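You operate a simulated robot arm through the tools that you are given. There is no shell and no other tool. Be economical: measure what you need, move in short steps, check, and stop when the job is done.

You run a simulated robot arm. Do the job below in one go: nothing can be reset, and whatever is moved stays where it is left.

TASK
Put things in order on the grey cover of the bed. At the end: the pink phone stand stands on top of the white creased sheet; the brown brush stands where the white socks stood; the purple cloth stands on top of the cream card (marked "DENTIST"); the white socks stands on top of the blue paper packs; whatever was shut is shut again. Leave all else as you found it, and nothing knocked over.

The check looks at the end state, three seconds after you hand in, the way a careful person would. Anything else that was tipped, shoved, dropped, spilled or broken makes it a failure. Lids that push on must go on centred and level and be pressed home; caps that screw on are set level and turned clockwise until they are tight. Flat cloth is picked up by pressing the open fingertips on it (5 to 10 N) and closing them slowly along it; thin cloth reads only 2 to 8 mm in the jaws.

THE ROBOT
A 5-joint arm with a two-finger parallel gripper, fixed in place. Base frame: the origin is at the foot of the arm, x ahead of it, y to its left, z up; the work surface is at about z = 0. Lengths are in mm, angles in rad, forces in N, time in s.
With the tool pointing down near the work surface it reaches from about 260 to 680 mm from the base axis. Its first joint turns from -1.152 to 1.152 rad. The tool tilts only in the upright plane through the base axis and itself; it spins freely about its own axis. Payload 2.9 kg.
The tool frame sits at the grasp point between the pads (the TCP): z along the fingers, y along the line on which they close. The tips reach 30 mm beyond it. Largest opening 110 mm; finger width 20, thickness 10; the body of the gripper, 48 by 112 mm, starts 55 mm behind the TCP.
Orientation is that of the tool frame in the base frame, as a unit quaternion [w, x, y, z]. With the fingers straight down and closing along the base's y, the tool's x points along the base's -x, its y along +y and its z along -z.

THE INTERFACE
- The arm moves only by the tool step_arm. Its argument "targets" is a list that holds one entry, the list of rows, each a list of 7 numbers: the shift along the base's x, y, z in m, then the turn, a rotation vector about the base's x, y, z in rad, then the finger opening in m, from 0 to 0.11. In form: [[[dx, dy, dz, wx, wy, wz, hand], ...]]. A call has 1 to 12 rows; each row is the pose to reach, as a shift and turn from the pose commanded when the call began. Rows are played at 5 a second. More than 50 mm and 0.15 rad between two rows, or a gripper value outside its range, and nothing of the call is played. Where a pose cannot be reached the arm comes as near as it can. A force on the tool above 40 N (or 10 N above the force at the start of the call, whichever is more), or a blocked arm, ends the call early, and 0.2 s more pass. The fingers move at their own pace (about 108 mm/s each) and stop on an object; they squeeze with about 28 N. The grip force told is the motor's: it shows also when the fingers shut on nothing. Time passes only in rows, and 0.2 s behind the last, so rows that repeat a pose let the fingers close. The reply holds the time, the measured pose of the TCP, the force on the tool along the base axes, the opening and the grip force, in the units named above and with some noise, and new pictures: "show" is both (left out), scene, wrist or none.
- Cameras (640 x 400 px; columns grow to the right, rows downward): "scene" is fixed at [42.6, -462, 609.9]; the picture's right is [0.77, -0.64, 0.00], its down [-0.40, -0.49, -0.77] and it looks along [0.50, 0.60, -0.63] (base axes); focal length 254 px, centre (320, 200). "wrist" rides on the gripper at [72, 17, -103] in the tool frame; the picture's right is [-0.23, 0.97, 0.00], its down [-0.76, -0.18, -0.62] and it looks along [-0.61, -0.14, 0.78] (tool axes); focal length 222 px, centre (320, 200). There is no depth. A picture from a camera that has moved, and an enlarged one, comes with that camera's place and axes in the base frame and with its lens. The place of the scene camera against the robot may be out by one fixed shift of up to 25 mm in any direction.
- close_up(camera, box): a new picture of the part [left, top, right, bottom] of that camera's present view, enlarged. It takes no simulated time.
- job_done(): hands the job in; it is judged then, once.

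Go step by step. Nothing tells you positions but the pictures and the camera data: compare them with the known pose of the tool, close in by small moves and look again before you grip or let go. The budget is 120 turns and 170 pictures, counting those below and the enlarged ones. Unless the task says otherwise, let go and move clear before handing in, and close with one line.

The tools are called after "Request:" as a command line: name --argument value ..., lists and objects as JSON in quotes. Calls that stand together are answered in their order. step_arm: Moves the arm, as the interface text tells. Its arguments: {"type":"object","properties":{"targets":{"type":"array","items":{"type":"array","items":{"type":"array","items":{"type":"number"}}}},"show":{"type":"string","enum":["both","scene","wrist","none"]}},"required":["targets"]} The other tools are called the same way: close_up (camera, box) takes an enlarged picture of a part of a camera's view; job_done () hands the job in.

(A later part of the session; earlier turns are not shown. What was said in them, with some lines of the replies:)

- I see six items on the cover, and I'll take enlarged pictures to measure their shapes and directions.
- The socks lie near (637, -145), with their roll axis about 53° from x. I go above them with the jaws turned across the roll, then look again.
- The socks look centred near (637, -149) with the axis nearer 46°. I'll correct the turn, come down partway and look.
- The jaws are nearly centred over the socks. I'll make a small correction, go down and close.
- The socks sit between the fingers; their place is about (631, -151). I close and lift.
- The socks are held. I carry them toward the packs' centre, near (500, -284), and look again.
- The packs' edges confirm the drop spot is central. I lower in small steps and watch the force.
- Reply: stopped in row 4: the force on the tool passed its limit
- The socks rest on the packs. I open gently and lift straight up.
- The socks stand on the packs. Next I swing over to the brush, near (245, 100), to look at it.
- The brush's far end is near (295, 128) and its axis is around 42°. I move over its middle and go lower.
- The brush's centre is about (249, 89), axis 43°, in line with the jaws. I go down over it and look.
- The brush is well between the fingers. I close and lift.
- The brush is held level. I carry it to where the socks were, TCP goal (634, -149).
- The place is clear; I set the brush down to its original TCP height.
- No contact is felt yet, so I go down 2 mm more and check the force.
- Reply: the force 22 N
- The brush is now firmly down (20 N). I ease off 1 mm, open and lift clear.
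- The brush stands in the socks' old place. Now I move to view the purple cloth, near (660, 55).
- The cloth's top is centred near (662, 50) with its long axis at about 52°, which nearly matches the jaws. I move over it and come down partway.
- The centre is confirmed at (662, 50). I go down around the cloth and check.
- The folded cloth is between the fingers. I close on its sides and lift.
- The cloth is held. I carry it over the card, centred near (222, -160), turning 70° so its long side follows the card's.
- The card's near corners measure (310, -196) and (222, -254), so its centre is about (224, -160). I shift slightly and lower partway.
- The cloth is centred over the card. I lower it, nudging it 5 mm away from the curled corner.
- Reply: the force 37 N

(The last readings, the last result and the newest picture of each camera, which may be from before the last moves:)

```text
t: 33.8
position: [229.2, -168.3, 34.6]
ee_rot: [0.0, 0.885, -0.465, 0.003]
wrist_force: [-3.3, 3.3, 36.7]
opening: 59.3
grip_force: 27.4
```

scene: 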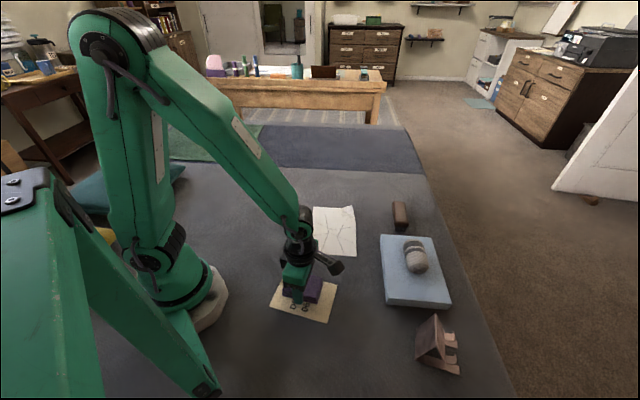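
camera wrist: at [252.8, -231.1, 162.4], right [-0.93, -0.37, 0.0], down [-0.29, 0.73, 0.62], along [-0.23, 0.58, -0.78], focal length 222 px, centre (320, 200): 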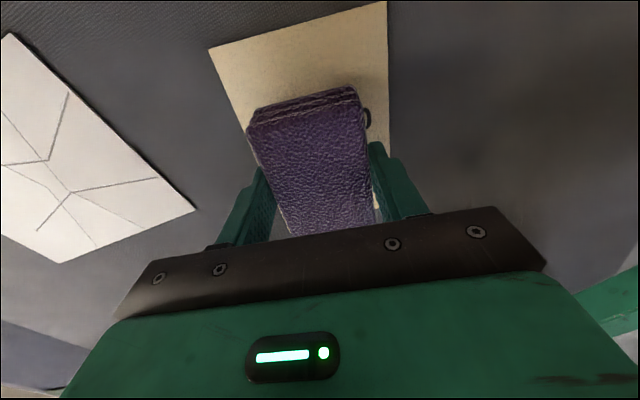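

The cloth touches down firmly. I ease up slightly, open and lift.

Request:
step_arm --targets '[[[0, 0, 0.002, 0, 0, 0, 0.055], [0, 0, 0.002, 0, 0, 0, 0.065], [0, 0, 0.002, 0, 0, 0, 0.075], [0, 0, 0.002, 0, 0, 0, 0.08], [0, 0, 0.002, 0, 0, 0, 0.08], [0, 0, 0.03, 0, 0, 0, 0.08], [0.005, -0.004, 0.07, 0, 0, 0, 0.08], [0.01, -0.008, 0.11, 0, 0, 0, 0.08], [0.02, -0.016, 0.15, 0, 0, 0, 0.08], [0.02, -0.016, 0.15, 0, 0, 0, 0.08]]]'

Request:
close_up --camera "scene" --box '[240, 210, 360, 340]'

```text
t: 36.0
position: [247.5, -184.5, 182.7]
ee_rot: [0.001, 0.885, -0.465, 0.001]
wrist_force: [-0.2, 0.0, -0.6]
opening: 80.0
grip_force: 0.2
camera wrist: at [274.4, -252.9, 287.2], right [-0.93, -0.37, 0.0], down [-0.29, 0.73, 0.62], along [-0.23, 0.58, -0.78], focal length 222 px, centre (320, 200)
```

scene: 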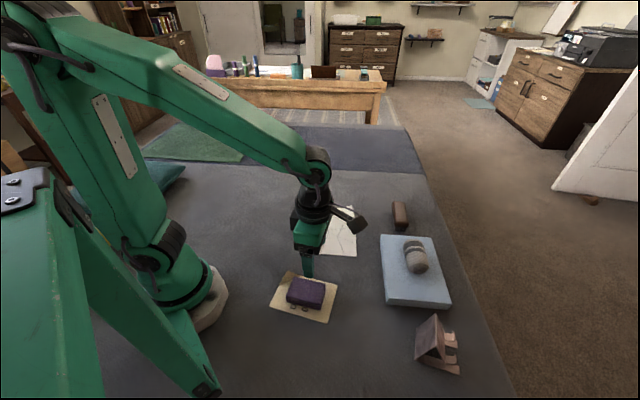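
wrist: 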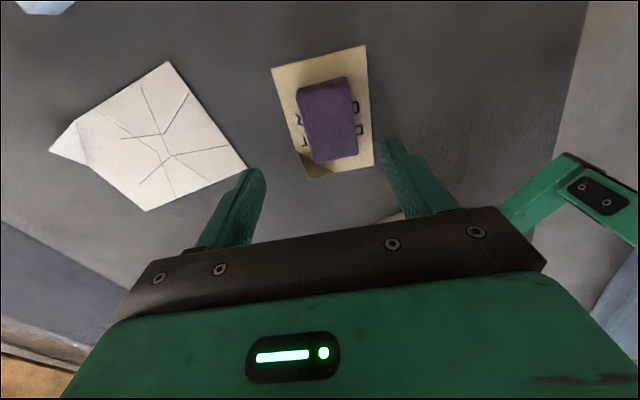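

```text
3.08 times, centred on (300, 275) of scene
camera zoom: at [42.6, -462.0, 609.9], right [0.77, -0.64, 0.0], down [-0.4, -0.49, -0.77], along [0.5, 0.6, -0.63], focal length 782 px, centre (382, -31)
```

zoom: 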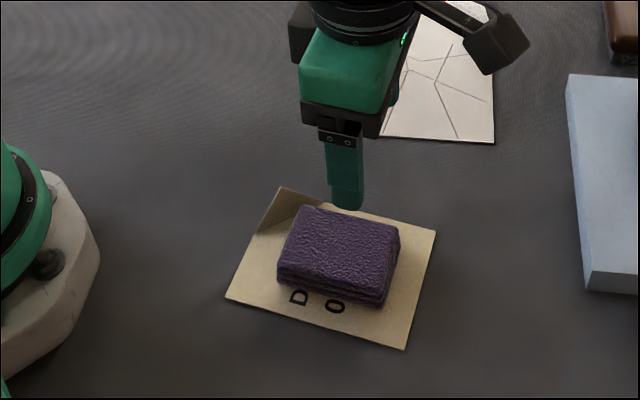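

The cloth sits on the card. Now I swing to the phone stand, near (360, -445), keeping the turn because its ridge lies about 31° from x.

Request:
step_arm --targets '[[[0.015, -0.034, 0.015, 0, 0, 0, 0.1], [0.03, -0.066, 0.03, 0, 0, 0, 0.1], [0.045, -0.1, 0.045, 0, 0, 0, 0.1], [0.06, -0.133, 0.06, 0, 0, 0, 0.11], [0.075, -0.166, 0.07, 0, 0, 0, 0.11], [0.09, -0.2, 0.07, 0, 0, 0, 0.11], [0.105, -0.233, 0.07, 0, 0, 0, 0.11], [0.12, -0.265, 0.07, 0, 0, 0, 0.11], [0.12, -0.265, 0.07, 0, 0, 0, 0.11]]]'

Request:
close_up --camera "wrist" --box '[220, 0, 420, 140]'

```text
t: 38.0
position: [383.4, -436.2, 251.3]
ee_rot: [0.0, 0.882, -0.471, -0.002]
wrist_force: [-0.4, 0.1, -1.2]
opening: 110.0
grip_force: 0.2
out of reach, approached as far as the arm can: row 6, 7, 8, 9
camera wrist: at [409.2, -505.8, 355.2], right [-0.94, -0.35, 0.0], down [-0.27, 0.73, 0.62], along [-0.22, 0.58, -0.78], focal length 222 px, centre (320, 200)
```

scene: 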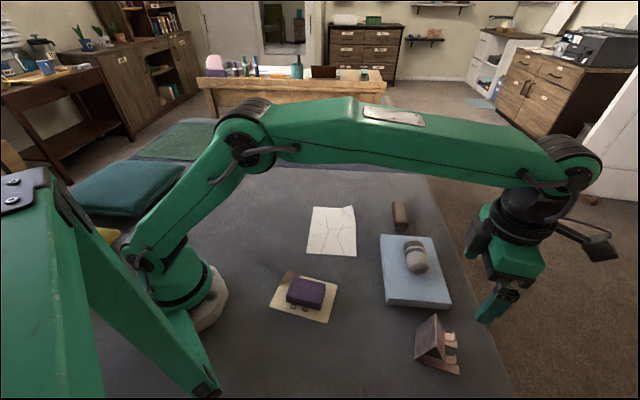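
wrist: 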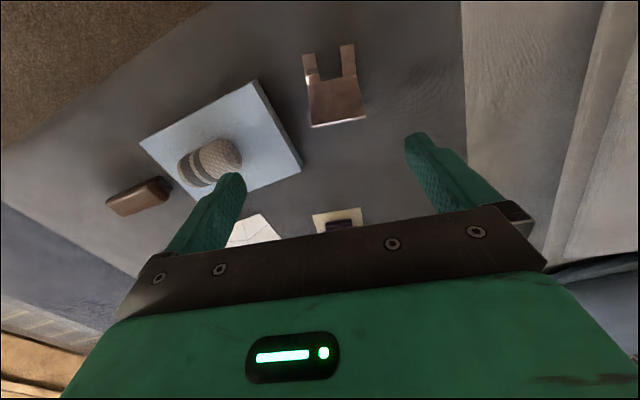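

```text
2.86 times, centred on (320, 70) of wrist
camera zoom: at [409.2, -505.8, 355.2], right [-0.94, -0.35, 0.0], down [-0.27, 0.73, 0.62], along [-0.22, 0.58, -0.78], focal length 635 px, centre (320, 571)
```

zoom: 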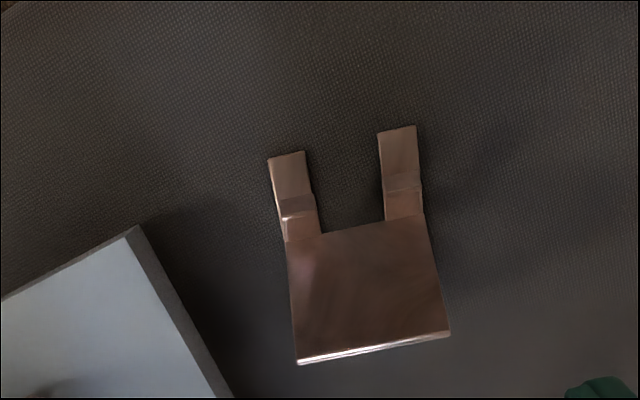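

The stand's ridge is centred near (352, -424) at about 31°, roughly 75 mm high. I come down some to regain reach and check the commanded pose.

Request:
step_arm --targets '[[[-0.005, 0.008, -0.03, 0, 0, -0.02, 0.11], [-0.01, 0.015, -0.06, 0, 0, -0.04, 0.11], [-0.01, 0.015, -0.1, 0, 0, -0.04, 0.11], [-0.01, 0.015, -0.1, 0, 0, -0.04, 0.11]]]' --show "wrist"

Request:
close_up --camera "scene" --box '[380, 260, 520, 400]'

```text
t: 39.0
position: [374.7, -422.8, 153.4]
ee_rot: [0.0, 0.876, -0.482, 0.0]
wrist_force: [0.1, 0.0, -0.8]
opening: 110.1
grip_force: 0.0
camera wrist: at [398.0, -492.0, 256.7], right [-0.94, -0.33, 0.0], down [-0.26, 0.74, 0.62], along [-0.21, 0.59, -0.78], focal length 222 px, centre (320, 200)
```

wrist: 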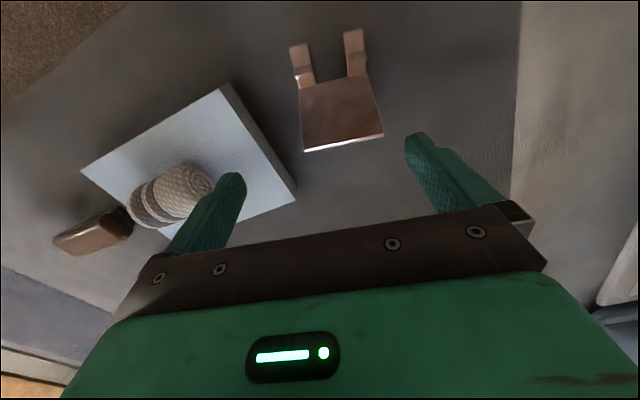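

```text
2.86 times, centred on (450, 330) of scene
camera zoom: at [42.6, -462.0, 609.9], right [0.77, -0.64, 0.0], down [-0.4, -0.49, -0.77], along [0.5, 0.6, -0.63], focal length 726 px, centre (-51, -171)
```

zoom: 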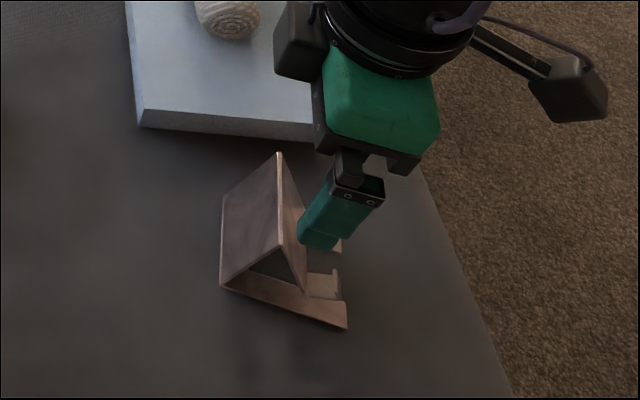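

Comparing the two views puts the ridge about 90 mm high, centred near (354, -430). I move above it and check the jaw line before going down.

Request:
step_arm --targets '[[[-0.01, -0.004, 0, 0, 0, 0, 0.11], [-0.02, -0.007, -0.01, 0, 0, 0, 0.11], [-0.02, -0.007, -0.02, 0, 0, 0, 0.11], [-0.02, -0.007, -0.02, 0, 0, 0, 0.11]]]' --show "wrist"

Request:
close_up --camera "scene" --box '[380, 260, 520, 400]'

```text
t: 40.0
position: [354.1, -427.8, 132.6]
ee_rot: [0.0, 0.875, -0.483, 0.0]
wrist_force: [-1.1, 0.6, 0.0]
opening: 110.1
grip_force: 0.0
camera wrist: at [378.5, -497.9, 236.5], right [-0.95, -0.33, 0.0], down [-0.25, 0.74, 0.62], along [-0.2, 0.59, -0.78], focal length 222 px, centre (320, 200)
```

wrist: 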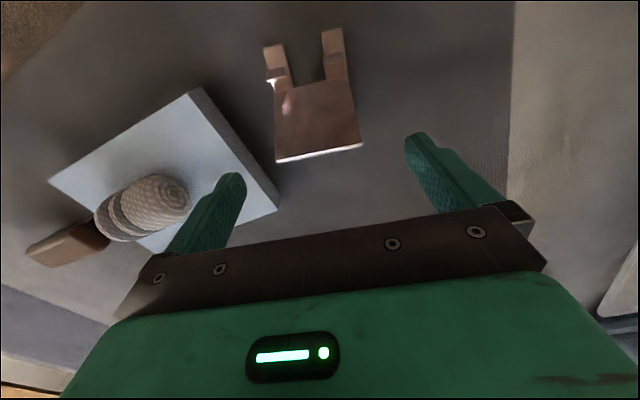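

```text
2.86 times, centred on (450, 330) of scene
camera zoom: at [42.6, -462.0, 609.9], right [0.77, -0.64, 0.0], down [-0.4, -0.49, -0.77], along [0.5, 0.6, -0.63], focal length 726 px, centre (-51, -171)
```

zoom: 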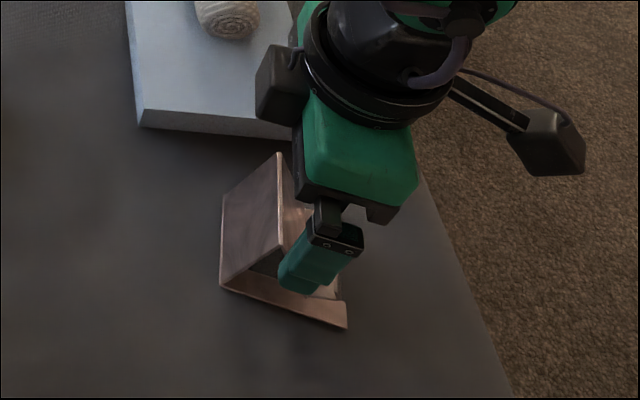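

The three views agree: the ridge centre is at about (356, -427), 88 mm high, right below the jaws. I go down to z = 58.

Request:
step_arm --targets '[[[0.001, 0, -0.03, 0, 0, 0, 0.11], [0.001, 0, -0.055, 0, 0, 0, 0.11], [0.001, 0, -0.074, 0, 0, 0, 0.11], [0.001, 0, -0.074, 0, 0, 0, 0.11]]]' --show "wrist"

Request:
close_up --camera "scene" --box '[380, 260, 520, 400]'

```text
t: 41.0
position: [353.8, -426.7, 59.3]
ee_rot: [0.0, 0.875, -0.484, 0.0]
wrist_force: [0.0, -0.1, 0.1]
opening: 109.9
grip_force: 0.0
camera wrist: at [378.0, -497.6, 162.8], right [-0.95, -0.33, 0.0], down [-0.25, 0.74, 0.62], along [-0.2, 0.59, -0.78], focal length 222 px, centre (320, 200)
```

wrist: 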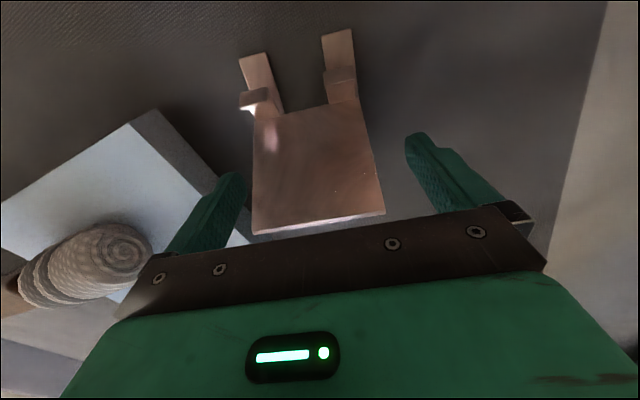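

```text
2.86 times, centred on (450, 330) of scene
camera zoom: at [42.6, -462.0, 609.9], right [0.77, -0.64, 0.0], down [-0.4, -0.49, -0.77], along [0.5, 0.6, -0.63], focal length 726 px, centre (-51, -171)
```

zoom: 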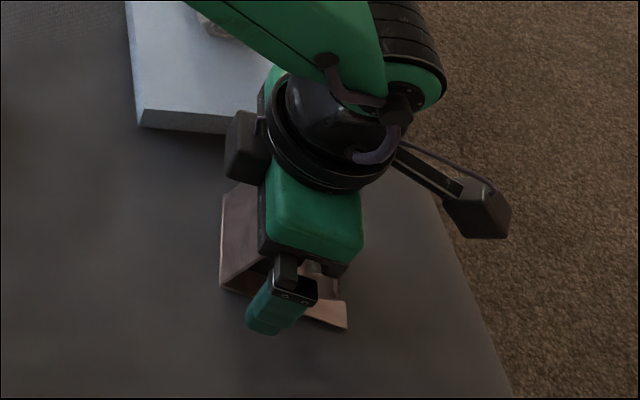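

The ridge is exactly on the jaw line. I close on the stand's side edges without lifting and check.

Request:
step_arm --targets '[[[0, 0, 0, 0, 0, 0, 0.09], [0, 0, 0, 0, 0, 0, 0.075], [0, 0, 0, 0, 0, 0, 0.065], [0, 0, 0, 0, 0, 0, 0.055], [0, 0, 0, 0, 0, 0, 0.045], [0, 0, 0, 0, 0, 0, 0.045]]]' --show "wrist"

```text
t: 42.4
position: [354.1, -427.8, 60.2]
ee_rot: [0.0, 0.875, -0.484, 0.001]
wrist_force: [1.2, 0.8, 1.1]
opening: 65.8
grip_force: 27.8
camera wrist: at [378.1, -497.6, 163.2], right [-0.95, -0.33, 0.0], down [-0.25, 0.74, 0.62], along [-0.2, 0.59, -0.78], focal length 222 px, centre (320, 200)
```

wrist: 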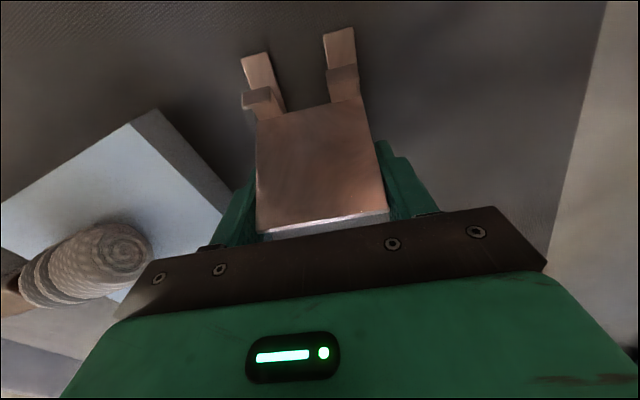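

The grip is firm (66 mm) and the stand has not moved. I lift it straight up and look.

Request:
step_arm --targets '[[[0, 0, 0.02, 0, 0, 0, 0.045], [0, 0, 0.05, 0, 0, 0, 0.045], [0, 0, 0.09, 0, 0, 0, 0.045], [0, 0.02, 0.13, 0, 0, 0, 0.045], [0, 0.04, 0.145, 0, 0, 0, 0.045], [0, 0.04, 0.145, 0, 0, 0, 0.045]]]'

```text
t: 43.8
position: [354.0, -388.2, 203.8]
ee_rot: [-0.001, 0.876, -0.482, -0.001]
wrist_force: [0.4, -0.4, -1.0]
opening: 65.9
grip_force: 28.2
camera wrist: at [379.1, -458.6, 307.7], right [-0.94, -0.33, 0.0], down [-0.26, 0.74, 0.62], along [-0.21, 0.59, -0.78], focal length 222 px, centre (320, 200)
```

scene: 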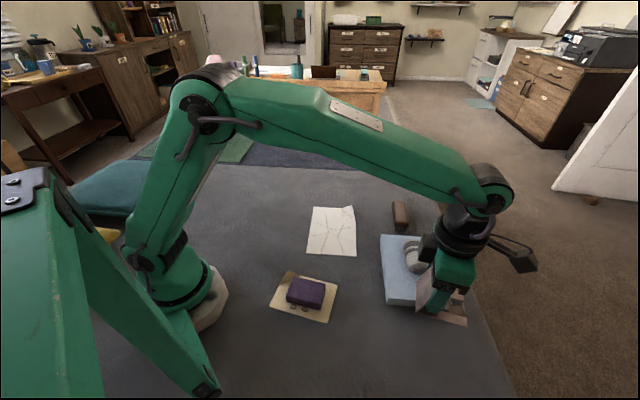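
wrist: 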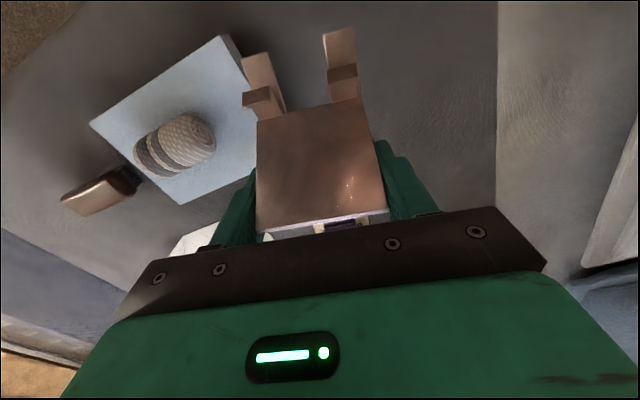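

The stand hangs steadily. I carry it over the sheet, TCP goal (420, -11).

Request:
step_arm --targets '[[[0.007, 0.042, 0, 0, 0, 0, 0.045], [0.015, 0.084, 0, 0, 0, 0, 0.045], [0.022, 0.126, 0, 0, 0, 0, 0.045], [0.029, 0.168, 0, 0, 0, 0, 0.045], [0.037, 0.21, 0, 0, 0, 0, 0.045], [0.044, 0.252, 0, 0, 0, 0, 0.045], [0.051, 0.294, 0, 0, 0, 0, 0.045], [0.059, 0.336, 0, 0, 0, 0, 0.045], [0.066, 0.377, 0, 0, 0, 0, 0.045], [0.066, 0.377, -0.05, 0, 0, 0, 0.045], [0.066, 0.377, -0.08, 0, 0, 0, 0.045], [0.066, 0.377, -0.08, 0, 0, 0, 0.045]]]'

Request:
close_up --camera "scene" --box '[270, 140, 400, 270]'

```text
t: 46.4
position: [420.5, -11.9, 122.3]
ee_rot: [0.0, 0.876, -0.482, 0.001]
wrist_force: [0.0, 0.7, -1.6]
opening: 66.1
grip_force: 28.2
camera wrist: at [444.7, -81.9, 226.8], right [-0.94, -0.33, 0.0], down [-0.26, 0.74, 0.62], along [-0.2, 0.59, -0.78], focal length 222 px, centre (320, 200)
```

scene: 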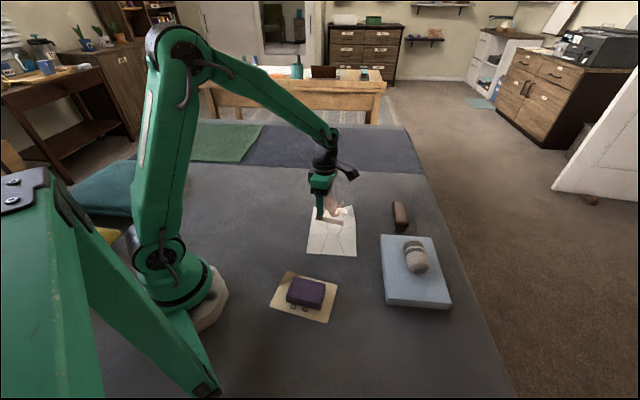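
wrist: 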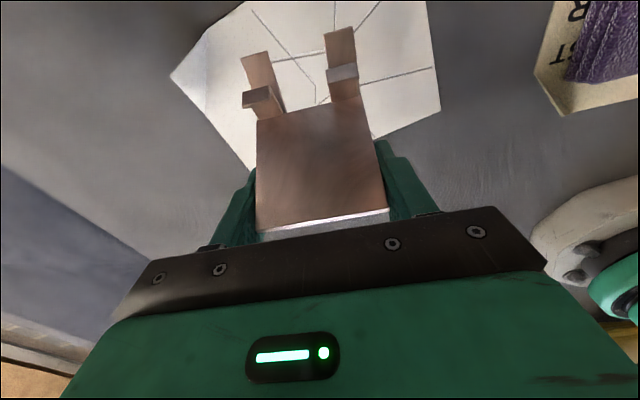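

```text
3.08 times, centred on (335, 205) of scene
camera zoom: at [42.6, -462.0, 609.9], right [0.77, -0.64, 0.0], down [-0.4, -0.49, -0.77], along [0.5, 0.6, -0.63], focal length 782 px, centre (274, 185)
```

zoom: 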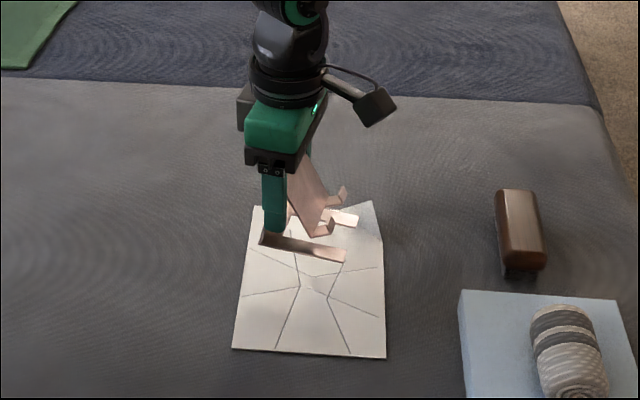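

Sheet corners give its centre at about (436, -30), so I shift 6 mm in x and lower the stand.

Request:
step_arm --targets '[[[0.006, 0, -0.02, 0, 0, 0, 0.045], [0.006, 0, -0.045, 0, 0, 0, 0.045], [0.006, 0, -0.056, 0, 0, 0, 0.045], [0.006, 0, -0.06, 0, 0, 0, 0.045], [0.006, 0, -0.06, 0, 0, 0, 0.045]]]' --show "wrist"

Request:
close_up --camera "scene" --box '[270, 140, 400, 270]'

```text
t: 47.5
position: [427.8, -10.7, 63.2]
ee_rot: [-0.001, 0.876, -0.482, 0.001]
wrist_force: [0.4, -1.1, -1.0]
opening: 65.8
grip_force: 27.8
camera wrist: at [451.1, -81.3, 167.0], right [-0.94, -0.33, 0.0], down [-0.26, 0.74, 0.62], along [-0.2, 0.59, -0.78], focal length 222 px, centre (320, 200)
```

wrist: 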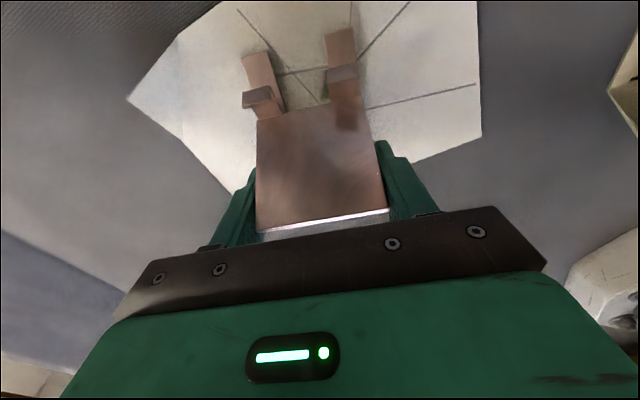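

```text
3.08 times, centred on (335, 205) of scene
camera zoom: at [42.6, -462.0, 609.9], right [0.77, -0.64, 0.0], down [-0.4, -0.49, -0.77], along [0.5, 0.6, -0.63], focal length 782 px, centre (274, 185)
```

zoom: 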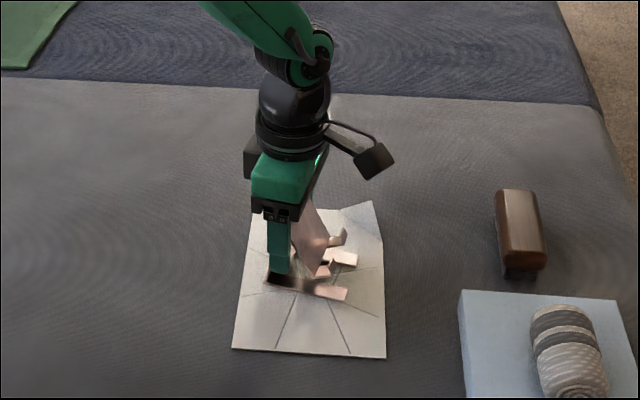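

Nearly down and well inside the sheet. I lower the last few millimetres while feeling for contact.

Request:
step_arm --targets '[[[0, 0, -0.001, 0, 0, 0, 0.045], [0, 0, -0.002, 0, 0, 0, 0.045], [0, 0, -0.003, 0, 0, 0, 0.045], [0, 0, -0.003, 0, 0, 0, 0.045]]]' --show "none"

```text
t: 48.5
position: [427.8, -11.6, 60.8]
ee_rot: [-0.001, 0.876, -0.482, 0.003]
wrist_force: [-3.6, 2.1, 22.1]
opening: 65.8
grip_force: 28.0
```

The stand is down (22 N). I ease off, open slowly and lift clear of the ridge.

Request:
step_arm --targets '[[[0, 0, 0.001, 0, 0, 0, 0.063], [0, 0, 0.001, 0, 0, 0, 0.068], [0, 0, 0.001, 0, 0, 0, 0.08], [0, 0, 0.001, 0, 0, 0, 0.1], [0, 0, 0.001, 0, 0, 0, 0.1], [0, 0, 0.04, 0, 0, 0, 0.1], [0, 0, 0.08, 0, 0, 0, 0.1], [0, 0, 0.12, 0, 0, 0, 0.1], [0, 0.02, 0.16, 0, 0, 0, 0.1], [0, 0.05, 0.2, 0, 0, 0, 0.1], [0, 0.08, 0.23, 0, 0, 0, 0.1]]]'

Request:
close_up --camera "scene" --box '[240, 150, 480, 340]'

```text
t: 51.0
position: [427.7, 69.1, 290.6]
ee_rot: [-0.001, 0.876, -0.482, 0.002]
wrist_force: [0.0, 0.2, 0.1]
opening: 100.0
grip_force: 0.0
camera wrist: at [451.7, -0.9, 394.0], right [-0.94, -0.33, 0.0], down [-0.26, 0.74, 0.62], along [-0.2, 0.59, -0.78], focal length 222 px, centre (320, 200)
```

scene: 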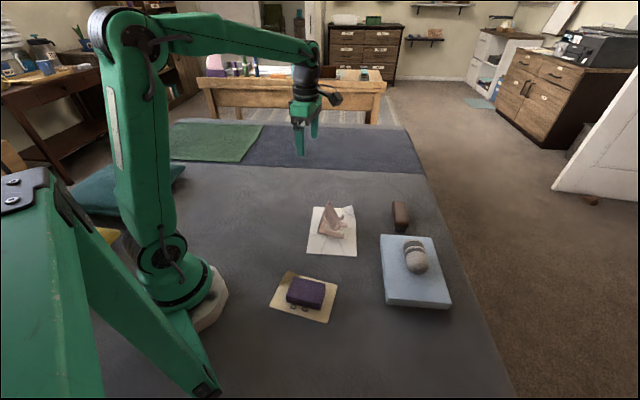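
wrist: 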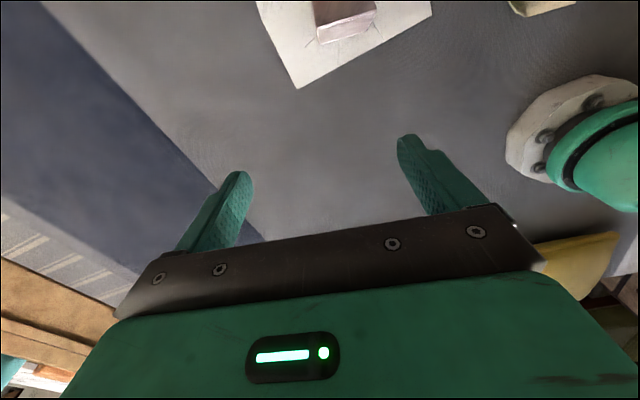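

```text
2.11 times, centred on (360, 245) of scene
camera zoom: at [42.5, -462.0, 609.9], right [0.77, -0.64, 0.0], down [-0.4, -0.49, -0.77], along [0.5, 0.6, -0.63], focal length 535 px, centre (236, 105)
```

zoom: 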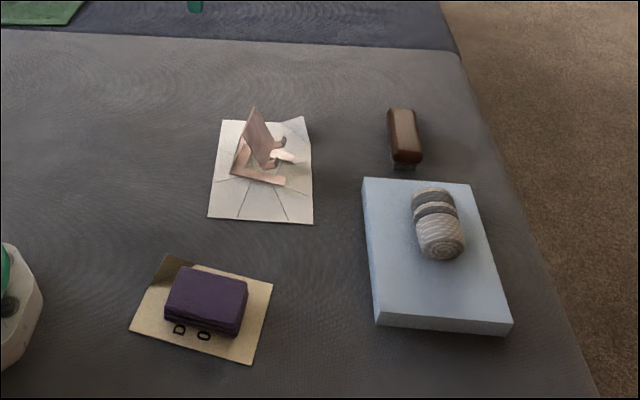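

All four items look in place and upright, the sheet and card look unmoved, and the arm is clear. I hand in.

Request:
job_done

```text
The job is handed in.
```

The job is handed in: the stand is on the sheet, the brush is where the socks were, the cloth is on the card and the socks are on the paper packs. I saw nothing that needed shutting, and nothing looked knocked over in the last pictures.
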